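You operate a simulated robot arm through the tools that you are given. There is no shell and no other tool.

Carry out the task below with a simulated robot arm. There is one attempt and no reset: what you move stays moved.

JOB
Fill the bottle from the white rack at the tap, up to between its two lines.
Fine: tank valve open; leave the bottle on the sled, back in the middle; spill nothing. Set down upright: bottle. Where these are worked on the way, their far stop is far enough and under half their travel is too little: bottle sled.

Only the result counts: the job must be done as asked and must still hold three seconds after the hand-in. Knocking over, shifting, dropping, spilling or breaking anything else fails it.

ROBOT AND FRAMES
A 6-joint arm with a two-finger gripper, fixed in place. Base frame: the origin is on the floor under the middle of its stand, x ahead of it, y to its left, z up; the work surface is at about z = 0.78. Units: m, rad, N and s.
It reaches about 0.94 m from its shoulder. Its first joint turns from -2.897 to 2.897 rad. Payload 2.54 kg.
Tool frame: the origin (TCP) lies between the finger pads and is the grasp point; the fingertips stand 0.03 m ahead of it; z points along the fingers, y is the line along which they close. The gripper opens to 0.116 m; its body begins 0.095 m behind the TCP.
Orientation is that of the tool frame in the base frame, as [roll, pitch, yaw] about the fixed x, y, z axes, in that order (R = Rz(yaw) Ry(pitch) Rx(roll)). With the fingers straight down and closing along the base's y, the tool's x points along the base's -x, its y along +y and its z along -z.

CONTROLS
- The arm moves only by the tool jog_arm. Its argument "rows" is a list of rows, each a list of 7 numbers: the shift along the tool's x, y, z in units of 30 mm (1.0 is 30 mm), then the turn, a rotation vector about the tool's x, y, z in units of 6 degrees (1.0 is 6 degrees), then the opening, from 0 (shut) to 1 (fully open). In form: [[dx, dy, dz, rx, ry, rz, hand], ...]. A call has 1 to 20 rows; each row shifts and turns the commanded pose from where the row before left it, along the tool's axes as they then stand. A call with a number of a shift or a turn outside -1 to 1 is refused whole. Rows are played at 5 a second. More than 0.05 m and 0.15 rad between two rows, or a gripper value outside its range, and nothing of the call is played. A pose out of reach is approached as far as the arm can. The call stops where the force on the tool passes 40 N (or 10 N more than at its start, if that is more) or the arm is blocked; 0.2 s more then pass. Each finger travels about 0.072 m/s and halts on what it meets, pressing with about 22 N; the grip force reading is that of the motor and also rises with nothing between the fingers. The clock runs only during rows and for 0.2 s after the last one: add rows that do not move to give the fingers time. It gives the time, the measured TCP pose, the force on the tool (base axes), the opening and the grip force at its end, in the units of the frame above (readings bear some noise), with the torque about the TCP (base axes, N m) and any sound that the robot's microphone picked up.
- Cameras (640 x 400 px; columns grow to the right, rows downward): "scene" is fixed at [0.0492, -0.4998, 1.5579]; the picture's right is [-0.13, 0.99, 0.00], its down [0.71, 0.09, -0.69] and it looks along [-0.69, -0.09, -0.72] (base axes); focal length 214 px, centre (320, 200). "wrist" rides on the gripper at [0.069, -0.015, -0.122] in the tool frame; the picture's right is [0.21, 0.98, 0.00], its down [-0.83, 0.18, -0.53] and it looks along [-0.52, 0.11, 0.85] (tool axes); focal length 251 px, centre (320, 200). There is no depth. A picture from a camera that has moved, and an enlarged one, comes with that camera's place and axes in the base frame and with its lens.
- grab_frame(camera): a new picture of that camera. It takes no simulated time.
- inspect(camera, box): a new picture of the part [left, top, right, bottom] of that camera's present view, enlarged. It takes no simulated time.
- close_job(): hands the job in; it is judged then, once.

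Places have to be worked out from the pictures, the camera data and where the tool is seen. Open the gripper and draw the arm clear of the work before you hand the job in, unless the task says otherwise.

The tools are called after ">>>" as name(argument=value, ...) on one line, values as JSON. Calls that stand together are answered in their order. jog_arm: Moves the arm, as the interface text tells. Its arguments: {"type":"object","properties":{"rows":{"type":"array","items":{"type":"array","items":{"type":"number"}}}},"required":["rows"]} The other tools are called the same way: grab_frame (camera) takes a picture; inspect (camera, box) takes an enlarged picture of a part of a camera's view; close_job () hands the job in.

At the start:

```text
t: 0.0
ee_pos: [0.2433, -0.5007, 1.3796]
tool_rot: [3.141, 0.001, -3.142]
wrist_force: [-0.4, 0.3, -0.3]
ft_torque: [0.02, -0.01, 0.0]
gripper_width: 0.116
grip_force: 0.1
```

scene: 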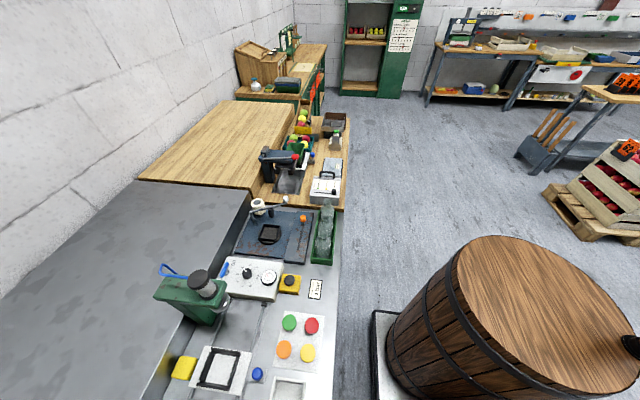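
wrist: 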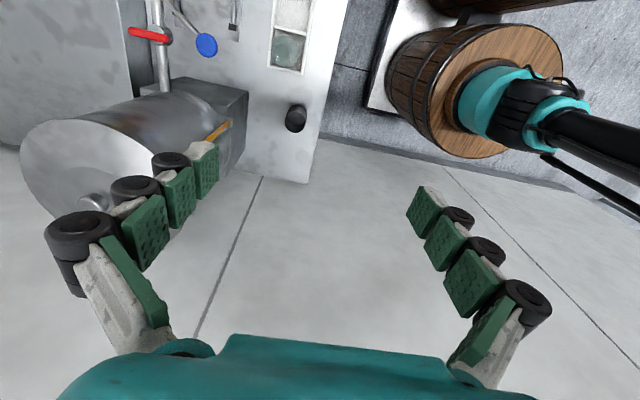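

I begin by looking at both cameras more closely to find the rack, bottle, tap, sled and valve.

>>> inspect(camera="scene", box=[140, 180, 380, 400])

>>> inspect(camera="scene", box=[220, 80, 380, 220])

>>> inspect(camera="wrist", box=[0, 0, 360, 220])

```text
1.82 times, centred on (260, 290) of scene
camera zoom: at [0.0492, -0.4998, 1.5579], right [-0.13, 0.99, 0.0], down [0.71, 0.09, -0.69], along [-0.69, -0.09, -0.72], focal length 390 px, centre (429, 36)
```

zoom: 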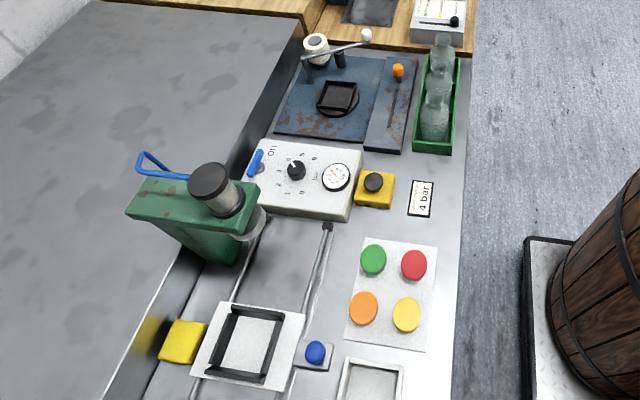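

```text
2.86 times, centred on (300, 150) of scene
camera zoom: at [0.0492, -0.4998, 1.5579], right [-0.13, 0.99, 0.0], down [0.71, 0.09, -0.69], along [-0.69, -0.09, -0.72], focal length 613 px, centre (377, 343)
```

zoom: 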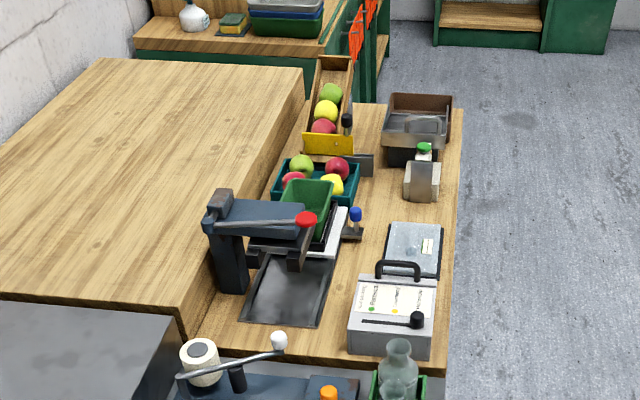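

```text
1.78 times, centred on (180, 110) of wrist
camera zoom: at [0.1756, -0.5166, 1.501], right [-0.21, 0.98, 0.0], down [0.83, 0.18, 0.53], along [0.52, 0.11, -0.85], focal length 447 px, centre (569, 360)
```

zoom: 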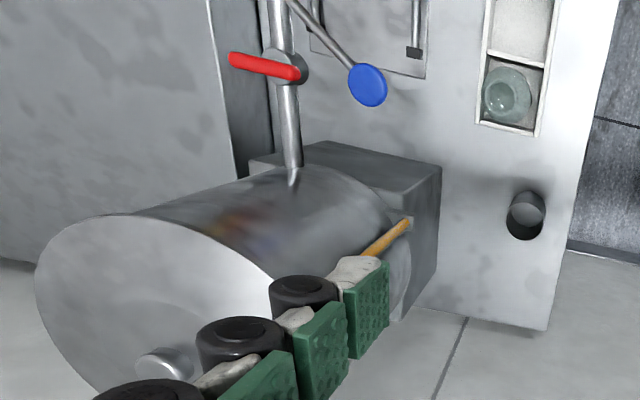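

The station with the tank, red valve, blue-handled tap, sled rails and white rack lies around x 0–0.4, y −0.6 to −0.9. I tilt the tool so that the wrist camera looks straight down onto it.

>>> jog_arm(rows=[[0, 0, 0, 0, 0.9, 0, 1], [0, 0, 0, 0, 0.9, 0, 1], [0, 0, 0, 0, 0.9, 0, 1], [0, 0, 0, 0, 0.9, 0, 1], [0, 0, 0, 0, 0.9, 0, 1], [0, 0, 0, 0, 0.7, 0, 1], [0, 0, 0, 0, 0, 0, 1]])

>>> grab_frame(camera="wrist")

```text
t: 1.6
ee_pos: [0.2448, -0.5006, 1.3793]
tool_rot: [3.141, -0.546, -3.141]
wrist_force: [-0.1, -0.4, 0.9]
ft_torque: [0.02, 0.0, 0.02]
gripper_width: 0.1159
grip_force: 0.1
```

```text
taken
camera wrist: at [0.2488, -0.5166, 1.5191], right [-0.18, 0.98, 0.11], down [0.98, 0.18, 0.03], along [0.01, 0.11, -0.99], focal length 251 px, centre (320, 200)
```

wrist: 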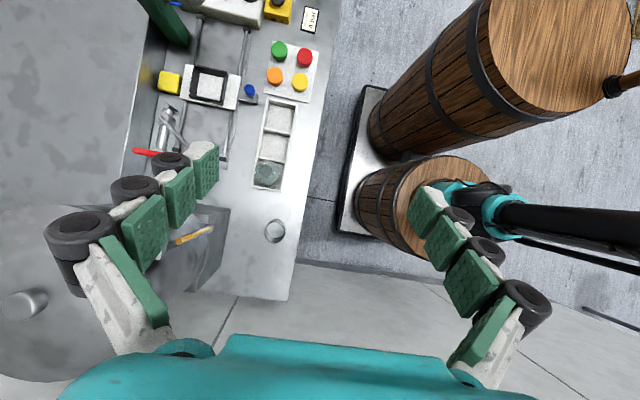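

>>> inspect(camera="wrist", box=[100, 0, 340, 160])

>>> inspect(camera="wrist", box=[110, 90, 310, 260])

```text
2.50 times, centred on (220, 80) of wrist
camera zoom: at [0.2488, -0.5166, 1.5191], right [-0.18, 0.98, 0.11], down [0.98, 0.18, 0.03], along [0.01, 0.11, -0.99], focal length 629 px, centre (570, 500)
```

zoom: 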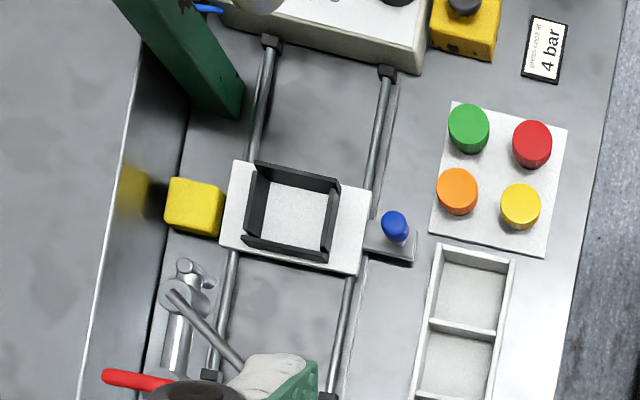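

```text
2.35 times, centred on (210, 175) of wrist
camera zoom: at [0.2488, -0.5166, 1.5191], right [-0.18, 0.98, 0.11], down [0.98, 0.18, 0.03], along [0.01, 0.11, -0.99], focal length 592 px, centre (579, 259)
```

zoom: 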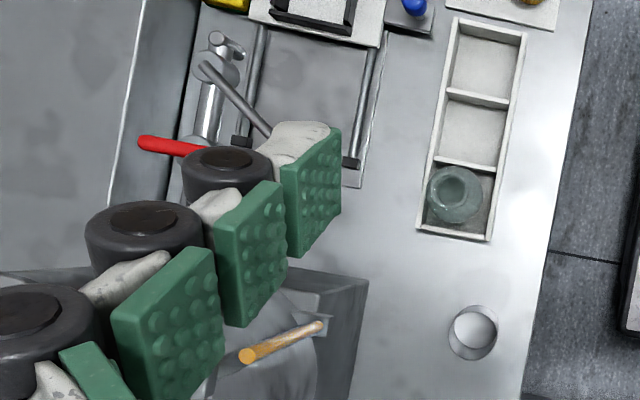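

The fingers hide the tap. I shift the tool +x by 0.2 m and −y by 0.1 m so the station comes into the clear part of the wrist view.

>>> jog_arm(rows=[[-0.82, -0.48, -0.5, 0, 0, 0, 1], [-0.82, -0.48, -0.5, 0, 0, 0, 1], [-0.82, -0.48, -0.5, 0, 0, 0, 1], [-0.82, -0.48, -0.5, 0, 0, 0, 1], [-0.82, -0.48, -0.5, 0, 0, 0, 1], [-0.82, -0.48, -0.5, 0, 0, 0, 1], [-0.82, -0.48, -0.5, 0, 0, 0, 1], [0, 0, 0, 0, 0, 0, 1]])

>>> grab_frame(camera="wrist")

>>> grab_frame(camera="scene")

```text
t: 3.4
ee_pos: [0.4381, -0.5882, 1.362]
tool_rot: [-3.141, -0.546, 3.142]
wrist_force: [0.1, 0.0, 0.3]
ft_torque: [0.02, -0.02, 0.0]
gripper_width: 0.1161
grip_force: 0.0
out of reach, approached as far as the arm can: row 6, 7
```

```text
taken
camera wrist: at [0.4425, -0.6042, 1.5018], right [-0.18, 0.98, 0.11], down [0.98, 0.18, 0.03], along [0.01, 0.11, -0.99], focal length 251 px, centre (320, 200)
```

wrist: 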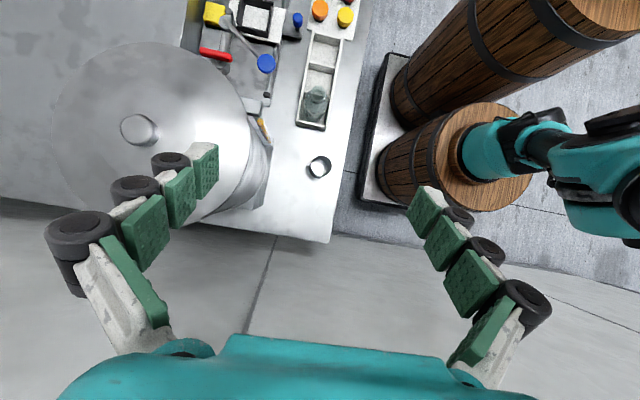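

```text
taken
```

scene: 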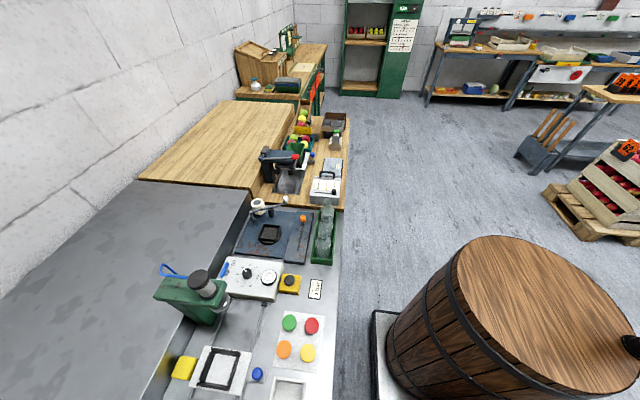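

>>> inspect(camera="wrist", box=[170, 0, 370, 130])

>>> inspect(camera="wrist", box=[190, 30, 290, 100])

>>> inspect(camera="wrist", box=[230, 80, 350, 200])

```text
3.08 times, centred on (270, 65) of wrist
camera zoom: at [0.4425, -0.6042, 1.5018], right [-0.18, 0.98, 0.11], down [0.98, 0.18, 0.03], along [0.01, 0.11, -0.99], focal length 774 px, centre (474, 615)
```

zoom: 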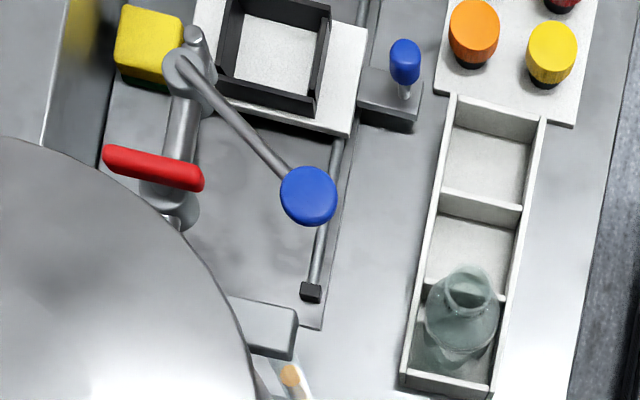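

```text
5.71 times, centred on (240, 65) of wrist
camera zoom: at [0.4425, -0.6042, 1.5018], right [-0.18, 0.98, 0.11], down [0.98, 0.18, 0.03], along [0.01, 0.11, -0.99], focal length 1437 px, centre (777, 971)
```

zoom: 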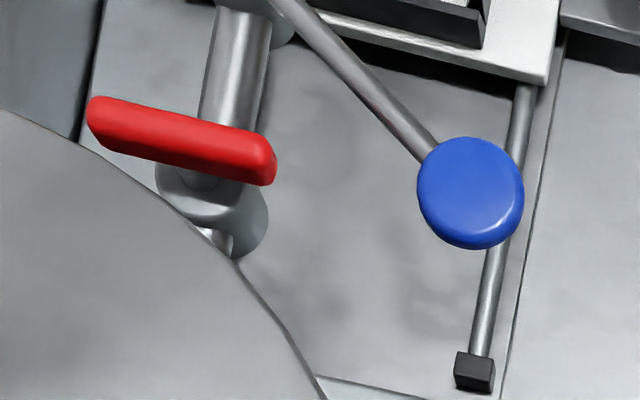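

```text
3.33 times, centred on (290, 140) of wrist
camera zoom: at [0.4425, -0.6042, 1.5018], right [-0.18, 0.98, 0.11], down [0.98, 0.18, 0.03], along [0.01, 0.11, -0.99], focal length 838 px, centre (420, 400)
```

zoom: 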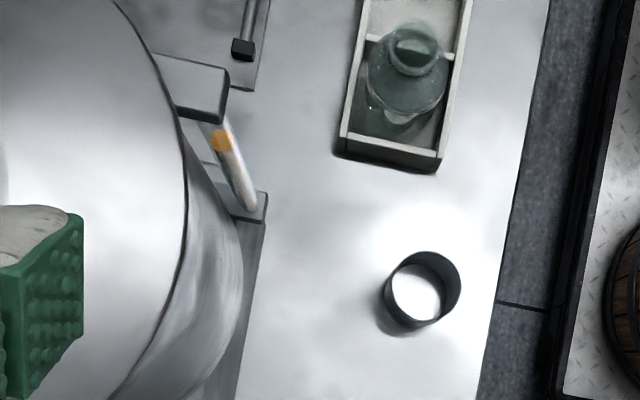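

Tap hub ≈ (0.148, −0.784, 1.00), blue lever knob ≈ (0.214, −0.698, 1.017), red valve bar ≈ (0.222, −0.783, 1.03), bottle mouth ≈ (0.202, −0.587, 0.916), sled ≈ (0.01, −0.787). I back away from the tank and swing the hand so that the fingers and camera face −y for a side view.

>>> jog_arm(rows=[[0.98, 0.43, 0.59, 0, 0, 0, 1], [0.98, 0.43, 0.59, 0, 0, 0, 1], [0.98, 0.43, 0.59, 0, 0, 0, 1], [0.98, 0.43, 0.59, 0, 0, 0, 1], [0.98, 0.43, 0.59, 0, 0, 0, 1], [0.98, 0.43, 0.59, 0, 0, 0, 1], [0.98, 0.43, 0.59, 0, 0, 0, 1], [0, 0, 0, 0, -0.87, 0, 1], [0, 0, 0, 0, -0.87, 0, 1], [0, 0, 0, 0, -0.87, 0, 1], [0, 0, 0, 0, -0.87, 0, 1], [0, 0, 0, 0, -0.87, 0, 1], [0, 0, 0, 0, -0.87, 0, 1], [0, 0, 0, 0, 0, 0, 1]])

```text
t: 6.4
ee_pos: [0.1968, -0.4975, 1.3625]
tool_rot: [3.141, 0.003, 3.142]
wrist_force: [0.4, 0.1, 0.6]
ft_torque: [0.0, -0.02, -0.02]
gripper_width: 0.1162
grip_force: 0.0
```

Back at the plain downward pose. Now I turn the hand 90° about the vertical so the camera sits on the −y side.

>>> jog_arm(rows=[[0, 0, 0, 0, 0, -1, 1], [0, 0, 0, 0, 0, -1, 1], [0, 0, 0, 0, 0, -1, 1], [0, 0, 0, 0, 0, -1, 1], [0, 0, 0, 0, 0, -1, 1], [0, 0, 0, 0, 0, -1, 1], [0, 0, 0, 0, 0, -1, 1], [0, 0, 0, 0, 0, -1, 1], [0, 0, 0, 0, 0, -1, 1], [0, 0, 0, 0, 0, -1, 1], [0, 0, 0, 0, 0, -1, 1], [0, 0, 0, 0, 0, -1, 1], [0, 0, 0, 0, 0, -1, 1], [0, 0, 0, 0, 0, -1, 1], [0, 0, 0, 0, 0, -1, 1], [0, 0, 0, 0, 0, 0, 1]])

```text
t: 9.8
ee_pos: [0.2575, -0.4946, 1.3629]
tool_rot: [3.131, -0.002, -1.592]
wrist_force: [-0.2, -0.2, 0.2]
ft_torque: [0.01, 0.02, 0.01]
gripper_width: 0.116
grip_force: 0.1
out of reach, approached as far as the arm can: row 14, 15
```

The arm is near its upper reach limit here. I lower the hand 0.2 m in free air and check the pose.

>>> jog_arm(rows=[[0, 0, 1, 0, 0, 0, 1], [0, 0, 1, 0, 0, 0, 1], [0, 0, 1, 0, 0, 0, 1], [0, 0, 1, 0, 0, 0, 1], [0, 0, 1, 0, 0, 0, 1], [0, 0, 1, 0, 0, 0, 1], [0, 0, 0, 0, 0, 0, 1], [0, 0, 0, 0, 0, 0, 1]])

>>> grab_frame(camera="scene")

```text
t: 11.6
ee_pos: [0.2681, -0.4928, 1.1836]
tool_rot: [3.141, 0.001, -1.576]
wrist_force: [0.2, -0.2, 0.0]
ft_torque: [-0.01, 0.02, 0.03]
gripper_width: 0.116
grip_force: 0.1
out of reach, approached as far as the arm can: row 1
```

```text
taken
```

scene: 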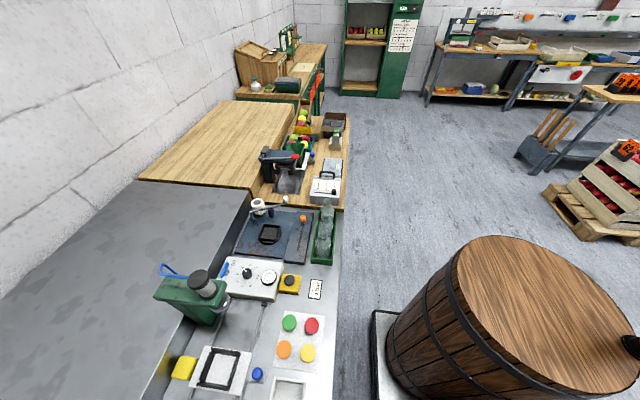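

The pose is fine at this height. I tilt the fingers up toward −y by 60° and move to x ≈ 0.15 to view the tap from the side.

>>> jog_arm(rows=[[0, 0.4, 0, 0, 1, 0, 1], [0, 0.4, 0, 0, 1, 0, 1], [0, 0.4, 0, 0, 1, 0, 1], [0, 0.4, 0, 0, 1, 0, 1], [0, 0.4, 0, 0, 1, 0, 1], [0, 0.4, 0, 0, 1, 0, 1], [0, 0.4, 0, 0, 1, 0, 1], [0, 0.4, 0, 0, 1, 0, 1], [0, 0.4, 0, 0, 1, 0, 1], [0, 0.4, 0, 0, 1, 0, 1], [0, 0, 0, 0, 0, 0, 1]])

>>> grab_frame(camera="wrist")

```text
t: 14.0
ee_pos: [0.2237, -0.4862, 1.1831]
tool_rot: [-3.14, -1.048, -1.578]
wrist_force: [0.2, 0.3, -0.3]
ft_torque: [0.02, 0.01, -0.02]
gripper_width: 0.1159
grip_force: 0.0
out of reach, approached as far as the arm can: row 1, 2, 3, 4, 5, 6, 7, 8, 9, 10
```

```text
taken
camera wrist: at [0.2386, -0.4162, 1.3037], right [-0.98, -0.1, 0.19], down [-0.18, 0.88, -0.45], along [-0.12, -0.47, -0.87], focal length 251 px, centre (320, 200)
```

wrist: 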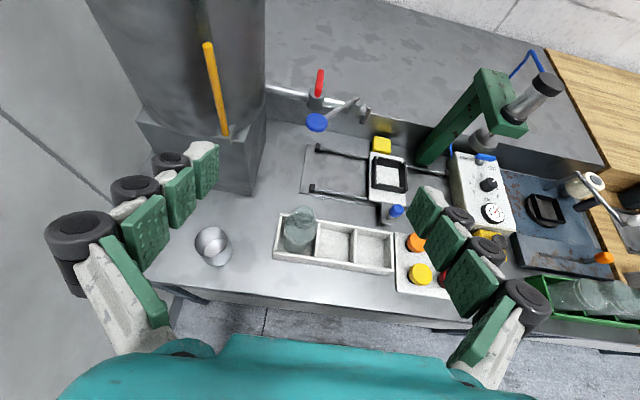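

>>> inspect(camera="wrist", box=[260, 50, 420, 150])

>>> inspect(camera="wrist", box=[250, 130, 450, 280])

>>> inspect(camera="wrist", box=[400, 40, 600, 250])

```text
4.00 times, centred on (340, 100) of wrist
camera zoom: at [0.2386, -0.4162, 1.3037], right [-0.98, -0.1, 0.19], down [-0.18, 0.88, -0.45], along [-0.12, -0.47, -0.87], focal length 1006 px, centre (240, 600)
```

zoom: 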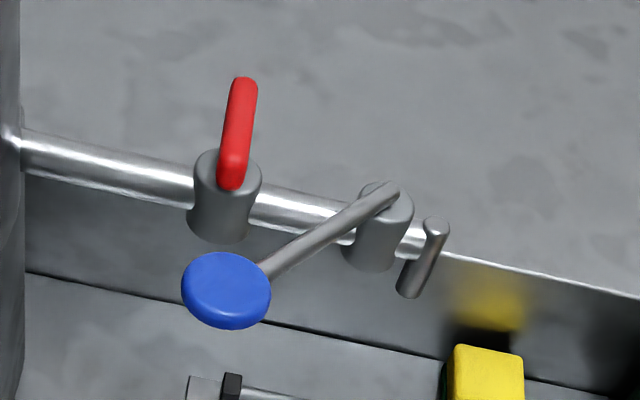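

```text
2.67 times, centred on (350, 205) of wrist
camera zoom: at [0.2386, -0.4162, 1.3037], right [-0.98, -0.1, 0.19], down [-0.18, 0.88, -0.45], along [-0.12, -0.47, -0.87], focal length 670 px, centre (240, 187)
```

zoom: 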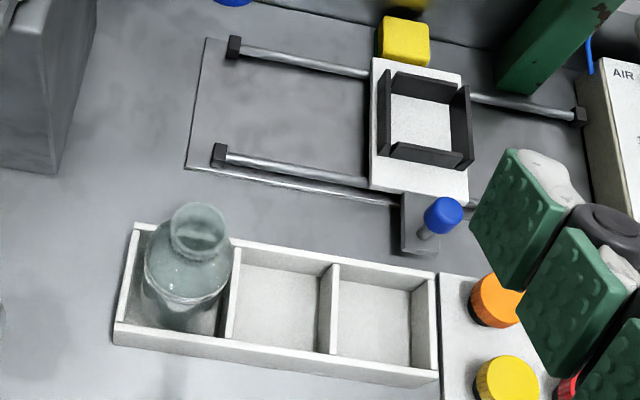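

```text
1.90 times, centred on (500, 145) of wrist
camera zoom: at [0.2386, -0.4162, 1.3037], right [-0.98, -0.1, 0.19], down [-0.18, 0.88, -0.45], along [-0.12, -0.47, -0.87], focal length 479 px, centre (-23, 305)
```

zoom: 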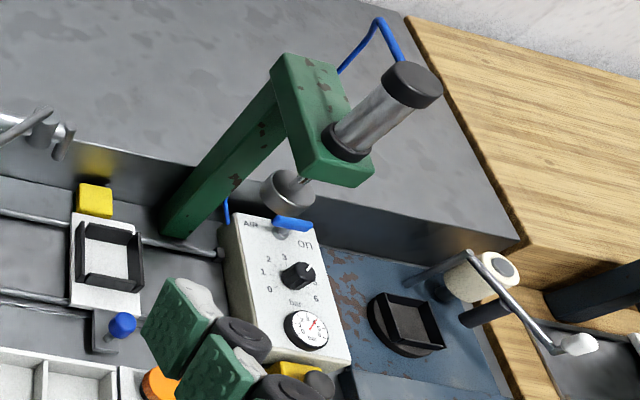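

>>> inspect(camera="wrist", box=[265, 195, 335, 265])

>>> inspect(camera="wrist", box=[350, 130, 430, 230])

>>> inspect(camera="wrist", box=[80, 0, 280, 220])

```text
5.71 times, centred on (300, 230) of wrist
camera zoom: at [0.2386, -0.4162, 1.3037], right [-0.98, -0.1, 0.19], down [-0.18, 0.88, -0.45], along [-0.12, -0.47, -0.87], focal length 1437 px, centre (434, 29)
```

zoom: 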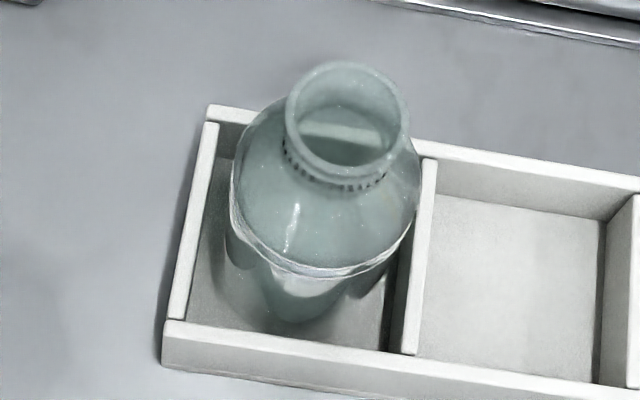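

```text
4.00 times, centred on (390, 180) of wrist
camera zoom: at [0.2386, -0.4162, 1.3037], right [-0.98, -0.1, 0.19], down [-0.18, 0.88, -0.45], along [-0.12, -0.47, -0.87], focal length 1006 px, centre (40, 280)
```

zoom: 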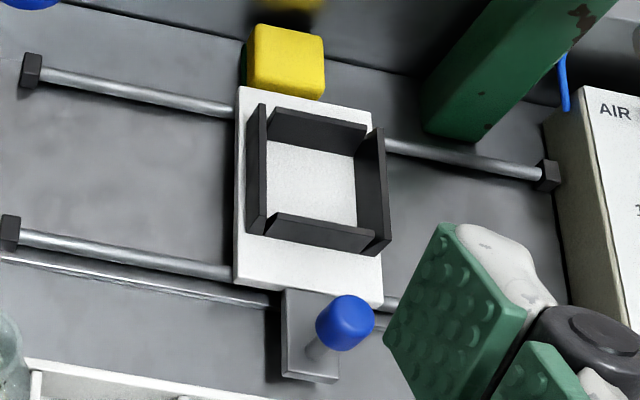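

```text
1.82 times, centred on (180, 110) of wrist
camera zoom: at [0.2386, -0.4162, 1.3037], right [-0.98, -0.1, 0.19], down [-0.18, 0.88, -0.45], along [-0.12, -0.47, -0.87], focal length 457 px, centre (574, 364)
```

zoom: 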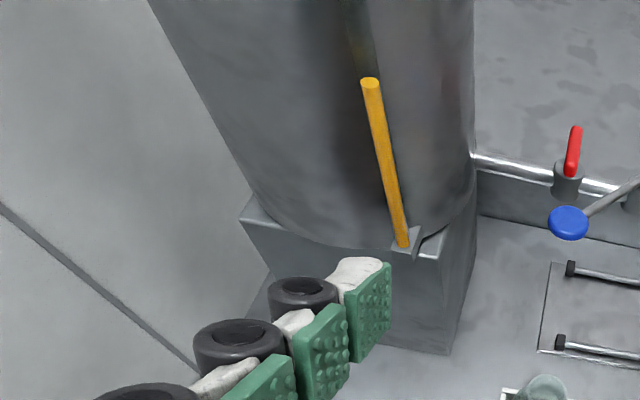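

The view is clear: the vertical spout hangs at about (0.133, −0.784, z≈0.96), the red bar lies across its pipe, and the sled has a blue knob at ≈(0, −0.673). The wrist seems to be at its roll limit with the camera on the far side, so I undo the tilt and turn the hand to the near-camera side (tool x toward +y).

>>> jog_arm(rows=[[0, 0, 0, 0, -1, 0, 1], [0, 0, 0, 0, -1, 0, 1], [0, 0, 0, 0, -1, 0, 1], [0, 0, 0, 0, -1, 0, 1], [0, 0, 0, 0, -1, 0, 1], [0, 0, 0, 0, -1, 0, 1], [0, 0, 0, 0, -1, 0, 1], [0, 0, 0, 0, -1, 0, 1], [0, 0, 0, 0, -1, 0, 1], [0, 0, 0, 0, -1, 0, 1], [0, 0, 0, 0, 0, 1, 1], [0, 0, 0, 0, 0, 1, 1], [0, 0, 0, 0, 0, 1, 1], [0, 0, 0, 0, 0, 1, 1], [0, 0, 0, 0, 0, 1, 1], [0, 0, 0, 0, 0, 1, 1], [0, 0, 0, 0, 0, 1, 1], [0, 0, 0, 0, 0, 1, 1], [0, 0, 0, 0, 0, 1, 1], [0, 0, 0, 0, 0, 1, 1]])

>>> jog_arm(rows=[[0, 0, 0, 0, 0, 1, 1], [0, 0, 0, 0, 0, 1, 1], [0, 0, 0, 0, 0, 1, 1], [0, 0, 0, 0, 0, 1, 1], [0, 0, 0, 0, 0, 1, 1], [0, 0, 0, 0, 0, 1, 1], [0, 0, 0, 0, 0, 1, 1], [0, 0, 0, 0, 0, 1, 1], [0, 0, 0, 0, 0, 1, 1], [0, 0, 0, 0, 0, 1, 1], [0, 0, 0, 0, 0, 1, 1], [0, 0, 0, 0, 0, 1, 1], [0, 0, 0, 0, 0, 1, 1], [0, 0, 0, 0, 0, 1, 1], [0, 0, 0, 0, 0, 1, 1], [0, 0, 0, 0, 0, 1, 1], [0, 0, 0, 0, 0, 1, 1], [0, 0, 0, 0, 0, 1, 1], [0, 0, 0, 0, 0, 1, 1], [0, 0, 0, 0, 0, 1, 1]])

>>> grab_frame(camera="wrist")

```text
t: 18.2
ee_pos: [0.2643, -0.4817, 1.1825]
tool_rot: [-3.14, 0.001, -2.619]
wrist_force: [0.1, 0.5, -0.1]
ft_torque: [0.0, -0.01, -0.01]
gripper_width: 0.1161
grip_force: 0.0
out of reach, approached as far as the arm can: row 1, 2, 3, 4, 5, 6, 7, 8, 9, 10
```

```text
t: 22.4
ee_pos: [0.2652, -0.4822, 1.184]
tool_rot: [3.138, 0.001, 1.57]
wrist_force: [-0.4, 0.0, -0.7]
ft_torque: [-0.01, -0.02, -0.02]
gripper_width: 0.1162
grip_force: 0.0
```

```text
taken
camera wrist: at [0.2496, -0.4144, 1.3045], right [0.98, 0.21, 0.0], down [0.18, -0.83, 0.53], along [0.12, -0.52, -0.85], focal length 251 px, centre (320, 200)
```

wrist: 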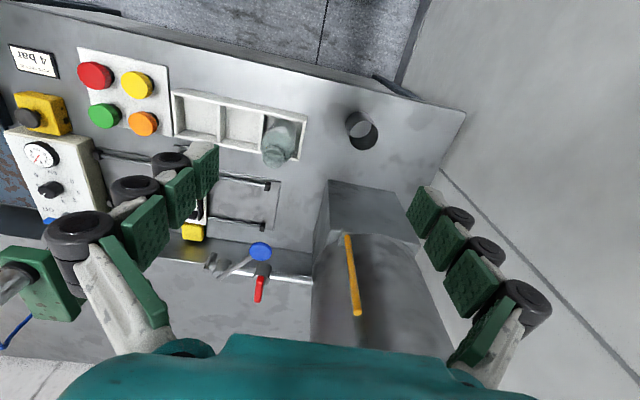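

Now the hand is in its natural orientation. I tilt the fingers 45° toward −y and shift to x ≈ 0.21, giving a nearly horizontal view of the rack, bottle and tap.

>>> jog_arm(rows=[[0, -0.22, 0, 0, -0.95, 0, 1], [0, -0.22, 0, 0, -0.95, 0, 1], [0, -0.22, 0, 0, -0.95, 0, 1], [0, -0.22, 0, 0, -0.95, 0, 1], [0, -0.22, 0, 0, -0.95, 0, 1], [0, -0.22, 0, 0, -0.95, 0, 1], [0, -0.22, 0, 0, -0.95, 0, 1], [0, -0.22, 0, 0, -0.85, 0, 1], [0, 0, 0, 0, 0, 0, 1]])

>>> grab_frame(camera="wrist")

```text
t: 24.4
ee_pos: [0.2118, -0.4827, 1.1819]
tool_rot: [3.14, 0.787, 1.569]
wrist_force: [-0.4, -0.3, -1.1]
ft_torque: [0.0, 0.0, -0.03]
gripper_width: 0.116
grip_force: 0.0
```

```text
taken
camera wrist: at [0.1974, -0.3485, 1.2196], right [0.98, 0.15, -0.15], down [0.18, -0.21, 0.96], along [0.12, -0.97, -0.23], focal length 251 px, centre (320, 200)
```

wrist: 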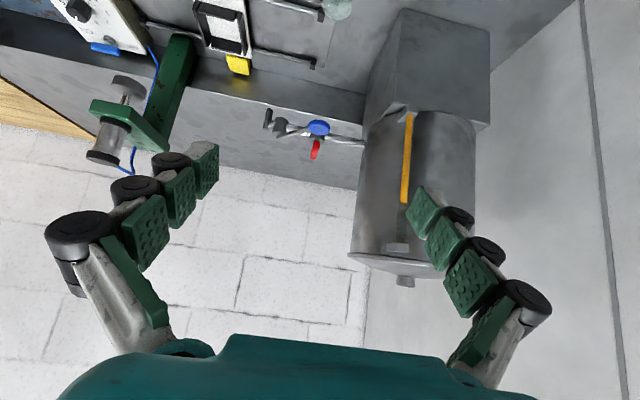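

>>> inspect(camera="wrist", box=[240, 90, 380, 180])

>>> inspect(camera="wrist", box=[60, 0, 280, 190])

```text
4.44 times, centred on (310, 135) of wrist
camera zoom: at [0.1974, -0.3485, 1.2196], right [0.98, 0.15, -0.15], down [0.18, -0.21, 0.96], along [0.12, -0.97, -0.23], focal length 1118 px, centre (364, 489)
```

zoom: 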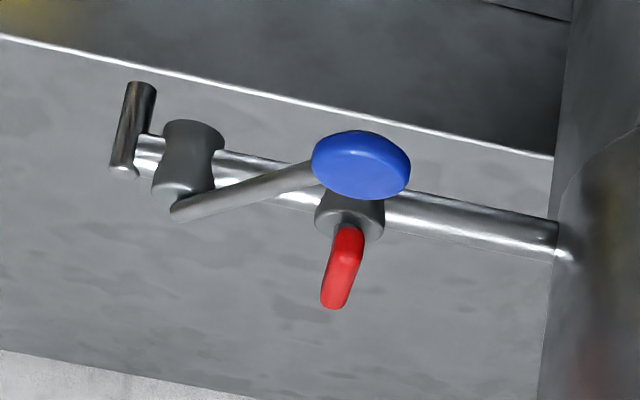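

```text
2.11 times, centred on (170, 95) of wrist
camera zoom: at [0.1974, -0.3485, 1.2196], right [0.98, 0.15, -0.15], down [0.18, -0.21, 0.96], along [0.12, -0.97, -0.23], focal length 529 px, centre (636, 421)
```

zoom: 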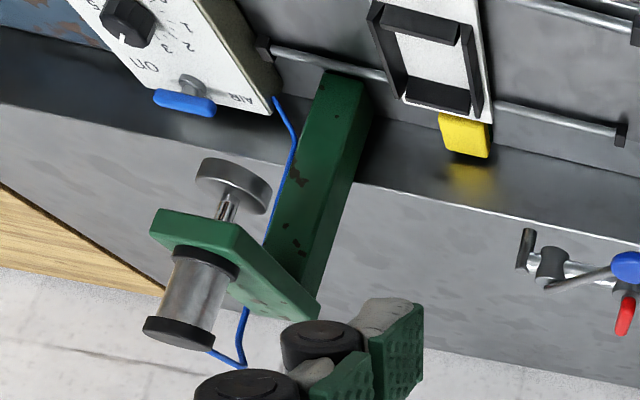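

The tap, press ram (pad near x −0.12, z 0.975) and spout (x ≈ 0.128, tip z ≈ 0.96) are well located. I descend toward a pre-grasp point behind the bottle, at about (0.21, −0.45, 1.0).

>>> jog_arm(rows=[[0.845, 0, 0.585, 0, 0, 0, 1], [0.845, 0, 0.585, 0, 0, 0, 1], [0.845, 0, 0.585, 0, 0, 0, 1], [0.845, 0, 0.585, 0, 0, 0, 1], [0.845, 0, 0.585, 0, 0, 0, 1], [0.845, 0, 0.585, 0, 0, 0, 1], [0, 0, 0, 0, 0, 0, 1]])

>>> grab_frame(camera="wrist")

```text
t: 26.0
ee_pos: [0.2128, -0.4478, 1.0004]
tool_rot: [3.138, 0.785, 1.569]
wrist_force: [-0.1, -0.1, 0.3]
ft_torque: [0.02, -0.01, -0.01]
gripper_width: 0.116
grip_force: 0.0
```

```text
taken
camera wrist: at [0.1981, -0.3143, 1.0385], right [0.98, 0.15, -0.15], down [0.18, -0.21, 0.96], along [0.12, -0.97, -0.23], focal length 251 px, centre (320, 200)
```

wrist: 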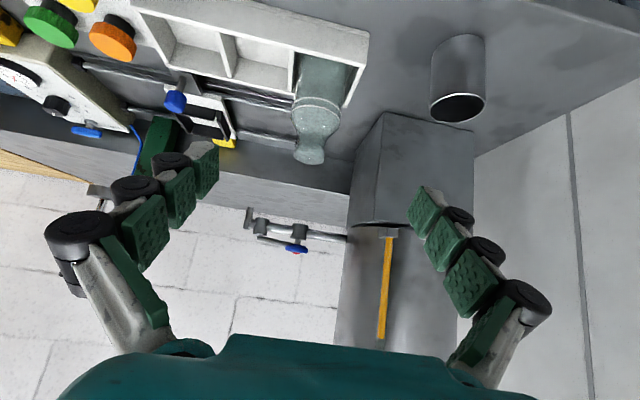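

>>> inspect(camera="wrist", box=[260, 30, 380, 170])

>>> inspect(camera="wrist", box=[100, 50, 300, 190])

```text
2.86 times, centred on (320, 100) of wrist
camera zoom: at [0.1981, -0.3143, 1.0385], right [0.98, 0.15, -0.15], down [0.18, -0.21, 0.96], along [0.12, -0.97, -0.23], focal length 718 px, centre (320, 486)
```

zoom: 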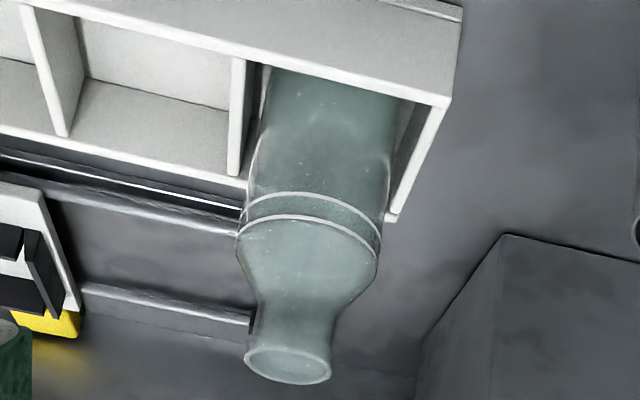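

```text
2.86 times, centred on (200, 120) of wrist
camera zoom: at [0.1981, -0.3143, 1.0385], right [0.98, 0.15, -0.15], down [0.18, -0.21, 0.96], along [0.12, -0.97, -0.23], focal length 718 px, centre (663, 429)
```

zoom: 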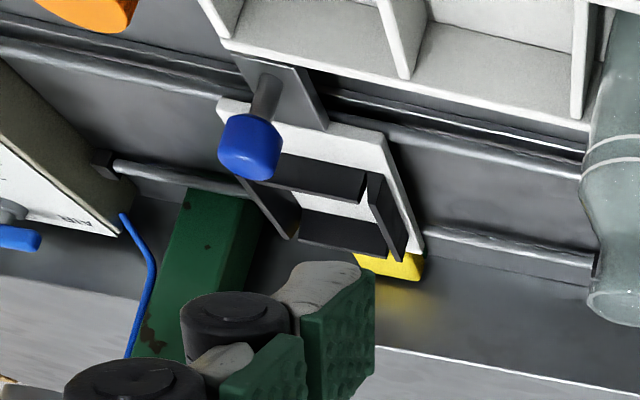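

The bottle has two white rings at about z 0.865 and 0.877 (8–9 cm above its base); its axis is near (0.209, −0.591). I move in along the finger direction, stopping short to check alignment.

>>> jog_arm(rows=[[-0.01, -0.02, 0.95, 0, 0, 0, 1], [-0.01, -0.02, 0.95, 0, 0, 0, 1], [-0.01, -0.02, 0.95, 0, 0, 0, 1], [-0.01, -0.02, 0.95, 0, 0, 0, 1], [-0.01, -0.02, 0.95, 0, 0, 0, 1], [0, 0, 0, 0, 0, 0, 1]])

>>> grab_frame(camera="wrist")

```text
t: 27.4
ee_pos: [0.2097, -0.5514, 0.9024]
tool_rot: [3.139, 0.785, 1.568]
wrist_force: [-0.2, -0.3, 0.5]
ft_torque: [-0.05, 0.0, -0.01]
gripper_width: 0.1159
grip_force: 0.0
```

```text
taken
camera wrist: at [0.1951, -0.4168, 0.9389], right [0.98, 0.15, -0.15], down [0.18, -0.21, 0.96], along [0.12, -0.97, -0.23], focal length 251 px, centre (320, 200)
```

wrist: 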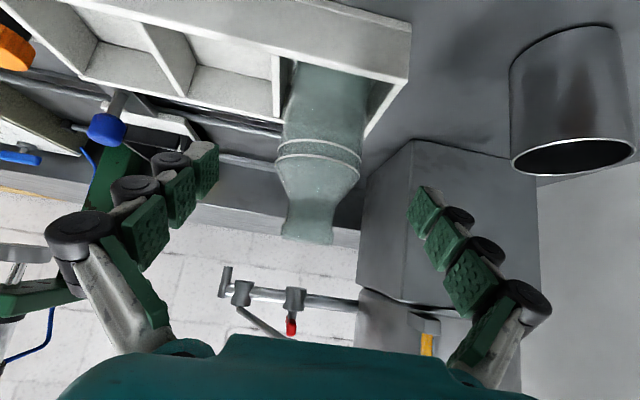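

Alignment is good (bottle centred between the pads, mouth at z ≈ 0.923). I advance the last 6 cm and close on the body.

>>> jog_arm(rows=[[0, 0.01, 0.7, 0, 0, 0, 1], [0, 0.01, 0.7, 0, 0, 0, 1], [0, 0, 0.58, 0, 0, 0, 1], [0, 0, 0, 0, 0, 0, 1], [0, 0, 0, 0, 0, 0, 0.7], [0, 0, 0, 0, 0, 0, 0.5], [0, 0, 0, 0, 0, 0, 0.3], [0, 0, 0, 0, 0, 0, 0.2], [0, 0, 0, 0, 0, 0, 0.2], [0, 0, 0, 0, 0, 0, 0.2], [0, 0, 0, 0, 0, 0, 0.2]])

>>> grab_frame(camera="wrist")

```text
t: 29.8
ee_pos: [0.2101, -0.5915, 0.8598]
tool_rot: [3.138, 0.785, 1.568]
wrist_force: [-1.3, -0.2, 3.2]
ft_torque: [-0.05, -0.04, 0.01]
gripper_width: 0.0575
grip_force: 21.8
```

```text
taken
camera wrist: at [0.1954, -0.4587, 0.8965], right [0.98, 0.15, -0.15], down [0.18, -0.21, 0.96], along [0.11, -0.97, -0.23], focal length 251 px, centre (320, 200)
```

wrist: 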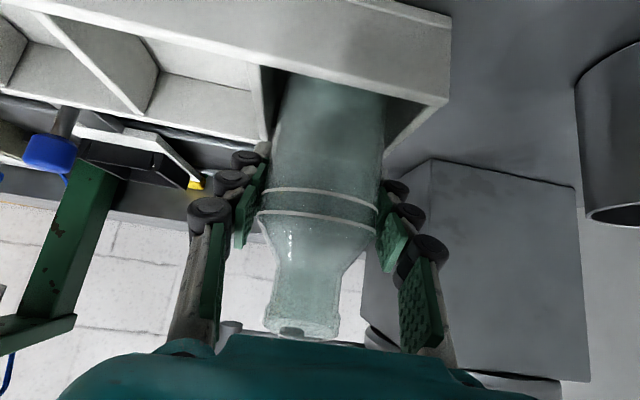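

Gripped at 57.5 mm with 22 N. I lift straight up 9.5 cm.

>>> jog_arm(rows=[[-0.3, 0, -0.3, 0, 0, 0, 0.2], [-0.4, 0, -0.4, 0, 0, 0, 0.2], [-0.5, 0, -0.5, 0, 0, 0, 0.2], [-0.5, 0, -0.5, 0, 0, 0, 0.2], [-0.54, 0, -0.54, 0, 0, 0, 0.2], [0, 0, 0, 0, 0, 0, 0.2]])

>>> grab_frame(camera="wrist")

```text
t: 31.2
ee_pos: [0.211, -0.5931, 0.9541]
tool_rot: [3.137, 0.785, 1.568]
wrist_force: [-0.1, 0.3, -1.2]
ft_torque: [-0.01, 0.0, 0.0]
gripper_width: 0.0577
grip_force: 21.9
```

```text
taken
camera wrist: at [0.1952, -0.459, 0.9913], right [0.98, 0.15, -0.15], down [0.18, -0.21, 0.96], along [0.12, -0.97, -0.23], focal length 251 px, centre (320, 200)
```

wrist: 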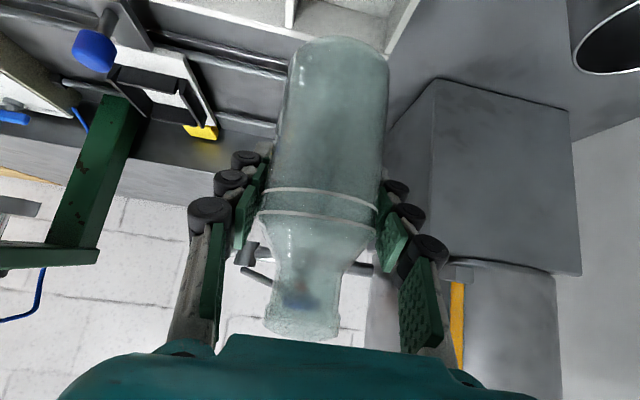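

The bottle hangs upright in the grip. I move it sideways to x ≈ 0.01, keeping well in front of the tap lever.

>>> jog_arm(rows=[[0.06, -0.5, -0.06, 0, 0, 0, 0.2], [0.06, -0.85, -0.06, 0, 0, 0, 0.2], [0.06, -0.95, -0.06, 0, 0, 0, 0.2], [0.06, -0.95, -0.06, 0, 0, 0, 0.2], [0.06, -0.95, -0.06, 0, 0, 0, 0.2], [0.06, -0.95, -0.06, 0, 0, 0, 0.2], [0.06, -0.85, -0.06, 0, 0, 0, 0.2], [0, -0.7, 0, 0, 0, 0, 0.2], [0, 0, 0, 0, 0, 0, 0.2], [0, 0, 0, 0, 0, 0, 0.2]])

>>> grab_frame(camera="wrist")

>>> grab_frame(camera="scene")

```text
t: 33.4
ee_pos: [0.0095, -0.5759, 0.9542]
tool_rot: [3.139, 0.785, 1.57]
wrist_force: [0.4, -0.1, -1.9]
ft_torque: [-0.05, 0.02, 0.01]
gripper_width: 0.0576
grip_force: 22.3
```

```text
taken
camera wrist: at [-0.0063, -0.4415, 0.9916], right [0.98, 0.15, -0.15], down [0.18, -0.21, 0.96], along [0.12, -0.97, -0.23], focal length 251 px, centre (320, 200)
```

wrist: 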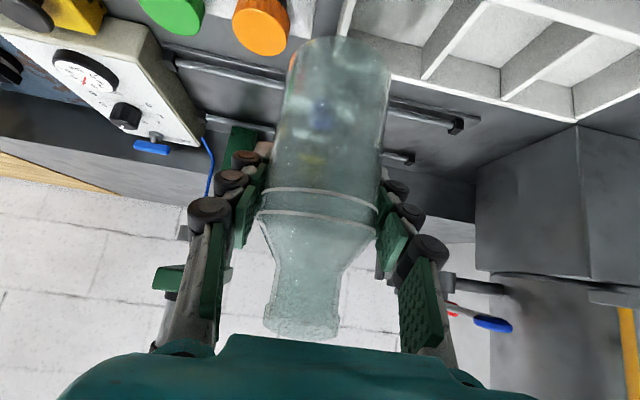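

```text
taken
```

scene: 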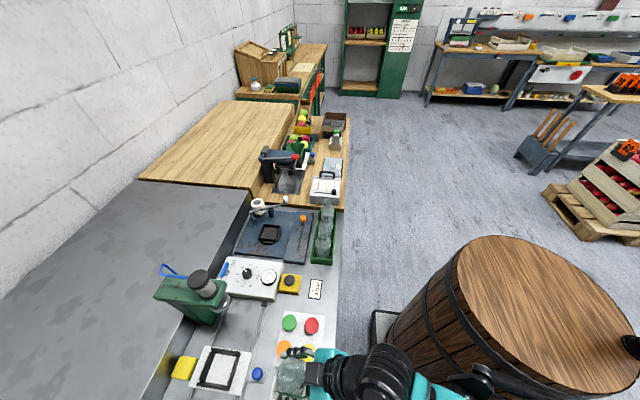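

>>> inspect(camera="scene", box=[160, 320, 320, 400])

>>> inspect(camera="wrist", box=[260, 20, 420, 180])

```text
4.00 times, centred on (240, 360) of scene
camera zoom: at [0.0492, -0.4998, 1.5579], right [-0.13, 0.99, 0.0], down [0.71, 0.09, -0.69], along [-0.69, -0.09, -0.72], focal length 858 px, centre (640, -440)
```

zoom: 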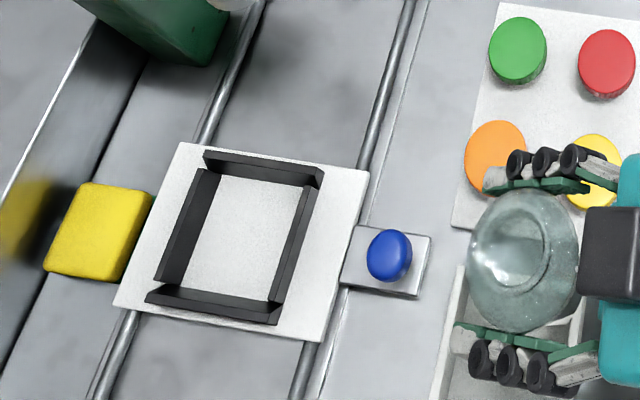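

```text
2.50 times, centred on (340, 100) of wrist
camera zoom: at [-0.0063, -0.4415, 0.9916], right [0.98, 0.15, -0.15], down [0.18, -0.21, 0.96], along [0.12, -0.97, -0.23], focal length 629 px, centre (270, 450)
```

zoom: 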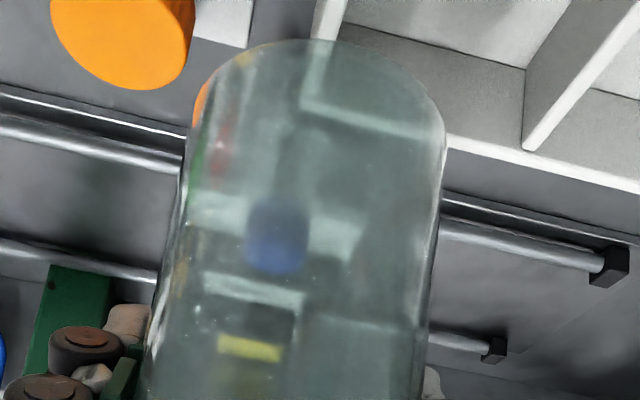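

>>> inspect(camera="scene", box=[268, 350, 318, 400])

>>> inspect(camera="scene", box=[180, 345, 270, 400])

```text
8.00 times, centred on (293, 375) of scene
camera zoom: at [0.0492, -0.4998, 1.5579], right [-0.13, 0.99, 0.0], down [0.71, 0.09, -0.69], along [-0.69, -0.09, -0.72], focal length 1716 px, centre (536, -1200)
```

zoom: 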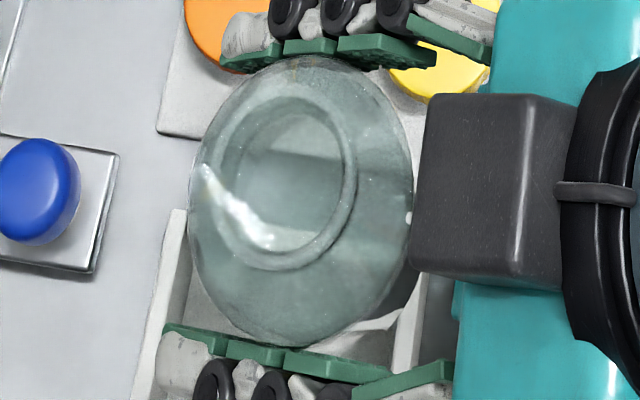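

```text
7.11 times, centred on (225, 372) of scene
camera zoom: at [0.0492, -0.4998, 1.5579], right [-0.13, 0.99, 0.0], down [0.71, 0.09, -0.69], along [-0.69, -0.09, -0.72], focal length 1525 px, centre (996, -1027)
```

zoom: 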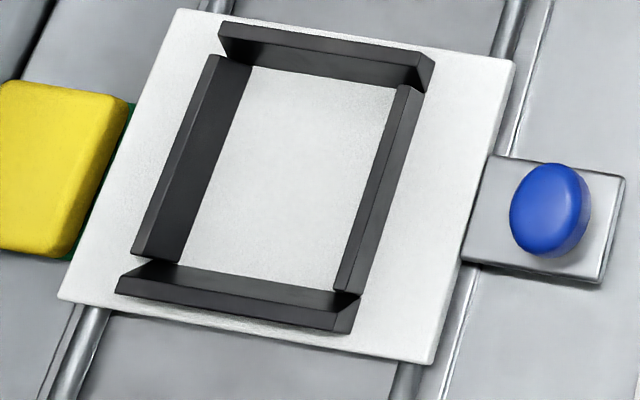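

Bottle held upright, tray centre ≈ (0.008, −0.787), blue knob top ≈ 0.86 (bottle base now ≈ 0.88). I move toward −y over the knob at this height and stop short of the tray for a check.

>>> jog_arm(rows=[[-0.5, 0, 0.5, 0, 0, 0, 0.2], [-0.75, 0, 0.75, 0, 0, 0, 0.2], [-0.8, 0, 0.8, 0, 0, 0, 0.2], [-0.8, 0, 0.8, 0, 0, 0, 0.2], [-0.7, 0, 0.7, 0, 0, 0, 0.2], [-0.5, 0, 0.5, 0, 0, 0, 0.2], [0, 0, 0, 0, 0, 0, 0.2], [0, 0, 0, 0, 0, 0, 0.2]])

>>> inspect(camera="scene", box=[160, 300, 320, 400])

>>> grab_frame(camera="wrist")

```text
t: 35.2
ee_pos: [0.0096, -0.7471, 0.9548]
tool_rot: [3.138, 0.785, 1.569]
wrist_force: [-0.3, 0.4, -1.2]
ft_torque: [0.03, 0.0, -0.02]
gripper_width: 0.0578
grip_force: 22.0
```

```text
4.00 times, centred on (240, 350) of scene
camera zoom: at [0.0492, -0.4998, 1.5579], right [-0.13, 0.99, 0.0], down [0.71, 0.09, -0.69], along [-0.69, -0.09, -0.72], focal length 858 px, centre (640, -400)
```

zoom: 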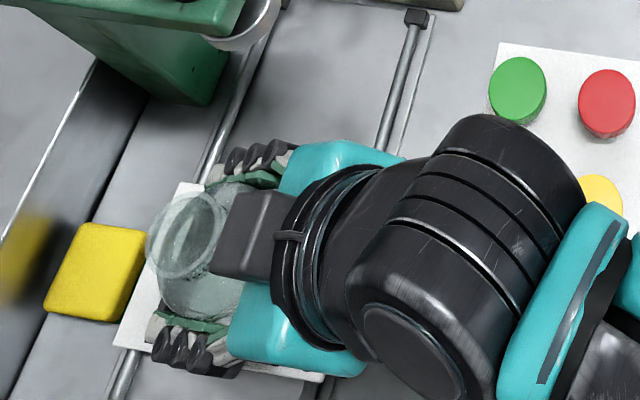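

```text
taken
camera wrist: at [-0.0059, -0.6128, 0.9916], right [0.98, 0.15, -0.15], down [0.18, -0.21, 0.96], along [0.12, -0.97, -0.23], focal length 251 px, centre (320, 200)
```

wrist: 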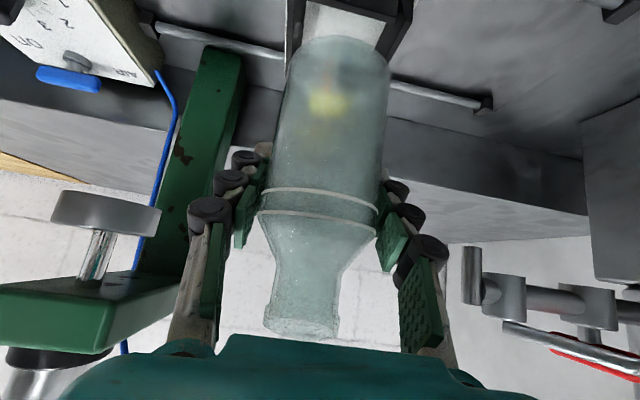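

>>> inspect(camera="wrist", box=[260, 0, 420, 100])

>>> inspect(camera="scene", box=[185, 330, 255, 400])

```text
4.00 times, centred on (340, 50) of wrist
camera zoom: at [-0.0059, -0.6128, 0.9916], right [0.98, 0.15, -0.15], down [0.18, -0.21, 0.96], along [0.12, -0.97, -0.23], focal length 1006 px, centre (240, 800)
```

zoom: 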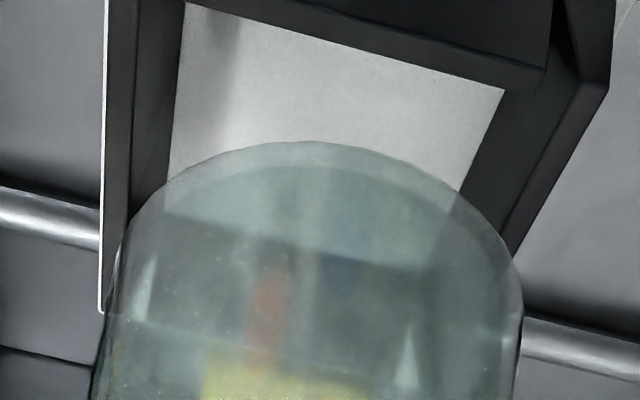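

```text
5.71 times, centred on (220, 365) of scene
camera zoom: at [0.0492, -0.4998, 1.5579], right [-0.13, 0.99, 0.0], down [0.71, 0.09, -0.69], along [-0.69, -0.09, -0.72], focal length 1226 px, centre (891, -743)
```

zoom: 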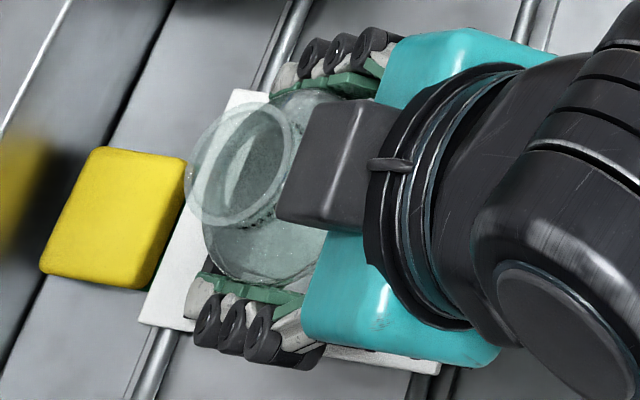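

From the close-up, tray floor spans x −0.022…0.0425 and the near wall inner edge is at y ≈ −0.749, so tray centre ≈ (0.010, −0.783). I move above it and lower partway to z 0.91 for a last check.

>>> jog_arm(rows=[[-0.45, 0, 0.45, 0, 0, 0, 0.2], [-0.45, 0, 0.45, 0, 0, 0, 0.2], [0, 0, 0, 0, 0, 0, 0.2], [0.35, 0, 0.35, 0, 0, 0, 0.2], [0.35, 0, 0.35, 0, 0, 0, 0.2], [0.35, 0, 0.35, 0, 0, 0, 0.2], [0, 0, 0, 0, 0, 0, 0.2], [0, 0, 0, 0, 0, 0, 0.2]])

>>> inspect(camera="wrist", box=[240, 0, 440, 125])

>>> inspect(camera="scene", box=[165, 320, 265, 400])

```text
t: 37.0
ee_pos: [0.0077, -0.7856, 0.9097]
tool_rot: [3.139, 0.786, 1.569]
wrist_force: [0.0, -0.3, -1.6]
ft_torque: [-0.04, -0.02, 0.0]
gripper_width: 0.0577
grip_force: 21.4
```

```text
3.20 times, centred on (340, 62) of wrist
camera zoom: at [-0.0059, -0.6513, 0.947], right [0.98, 0.15, -0.15], down [0.18, -0.21, 0.96], along [0.12, -0.97, -0.23], focal length 805 px, centre (256, 640)
```

zoom: 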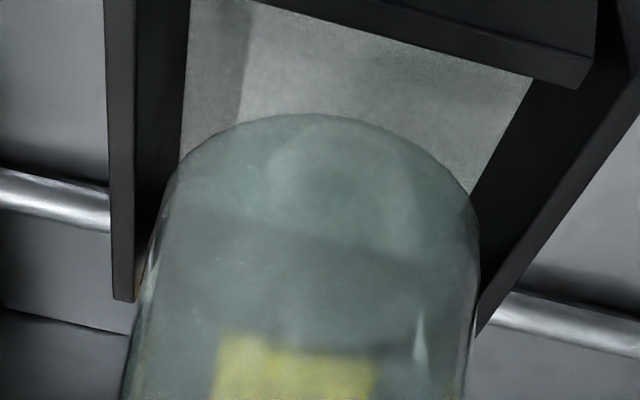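

```text
5.00 times, centred on (215, 360) of scene
camera zoom: at [0.0492, -0.4998, 1.5579], right [-0.13, 0.99, 0.0], down [0.71, 0.09, -0.69], along [-0.69, -0.09, -0.72], focal length 1072 px, centre (845, -600)
```

zoom: 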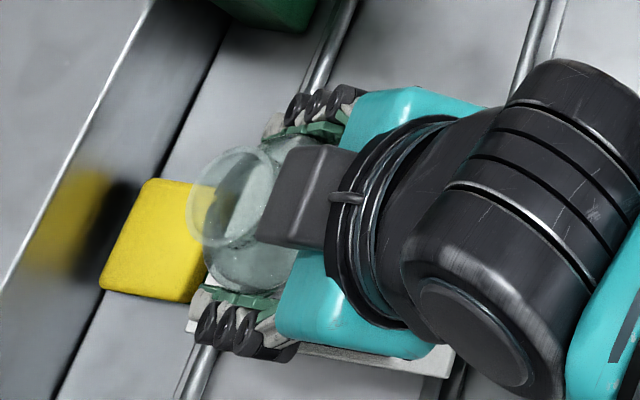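

Bottle base ≈ (0.008, −0.784) against tray centre ≈ (0.0107, −0.783). I shift 2.4 mm in +x and lower 2 cm so the base goes just inside the tray walls.

>>> jog_arm(rows=[[0, 0.08, 0, 0, 0, 0, 0.2], [0, 0, 0, 0, 0, 0, 0.2], [0.16, 0, 0.16, 0, 0, 0, 0.2], [0.16, 0, 0.16, 0, 0, 0, 0.2], [0.16, 0, 0.16, 0, 0, 0, 0.2], [0, 0, 0, 0, 0, 0, 0.2]])

>>> inspect(camera="wrist", box=[240, 0, 440, 125])

```text
t: 38.4
ee_pos: [0.0123, -0.7839, 0.8883]
tool_rot: [3.138, 0.785, 1.57]
wrist_force: [-1.1, -0.2, -2.8]
ft_torque: [0.01, 0.02, 0.01]
gripper_width: 0.0576
grip_force: 22.1
```

```text
3.20 times, centred on (340, 62) of wrist
camera zoom: at [-0.0031, -0.651, 0.9261], right [0.98, 0.15, -0.15], down [0.18, -0.21, 0.96], along [0.12, -0.97, -0.23], focal length 805 px, centre (256, 640)
```

zoom: 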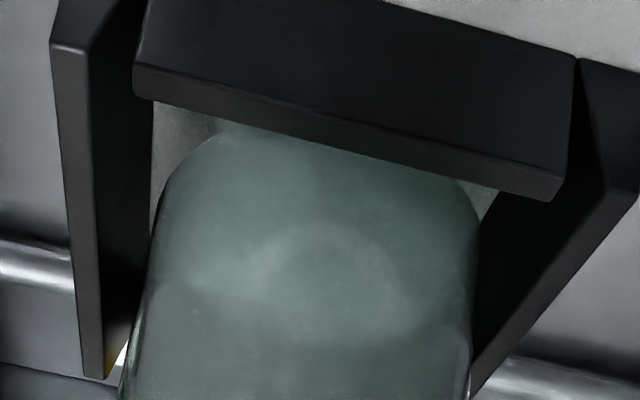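

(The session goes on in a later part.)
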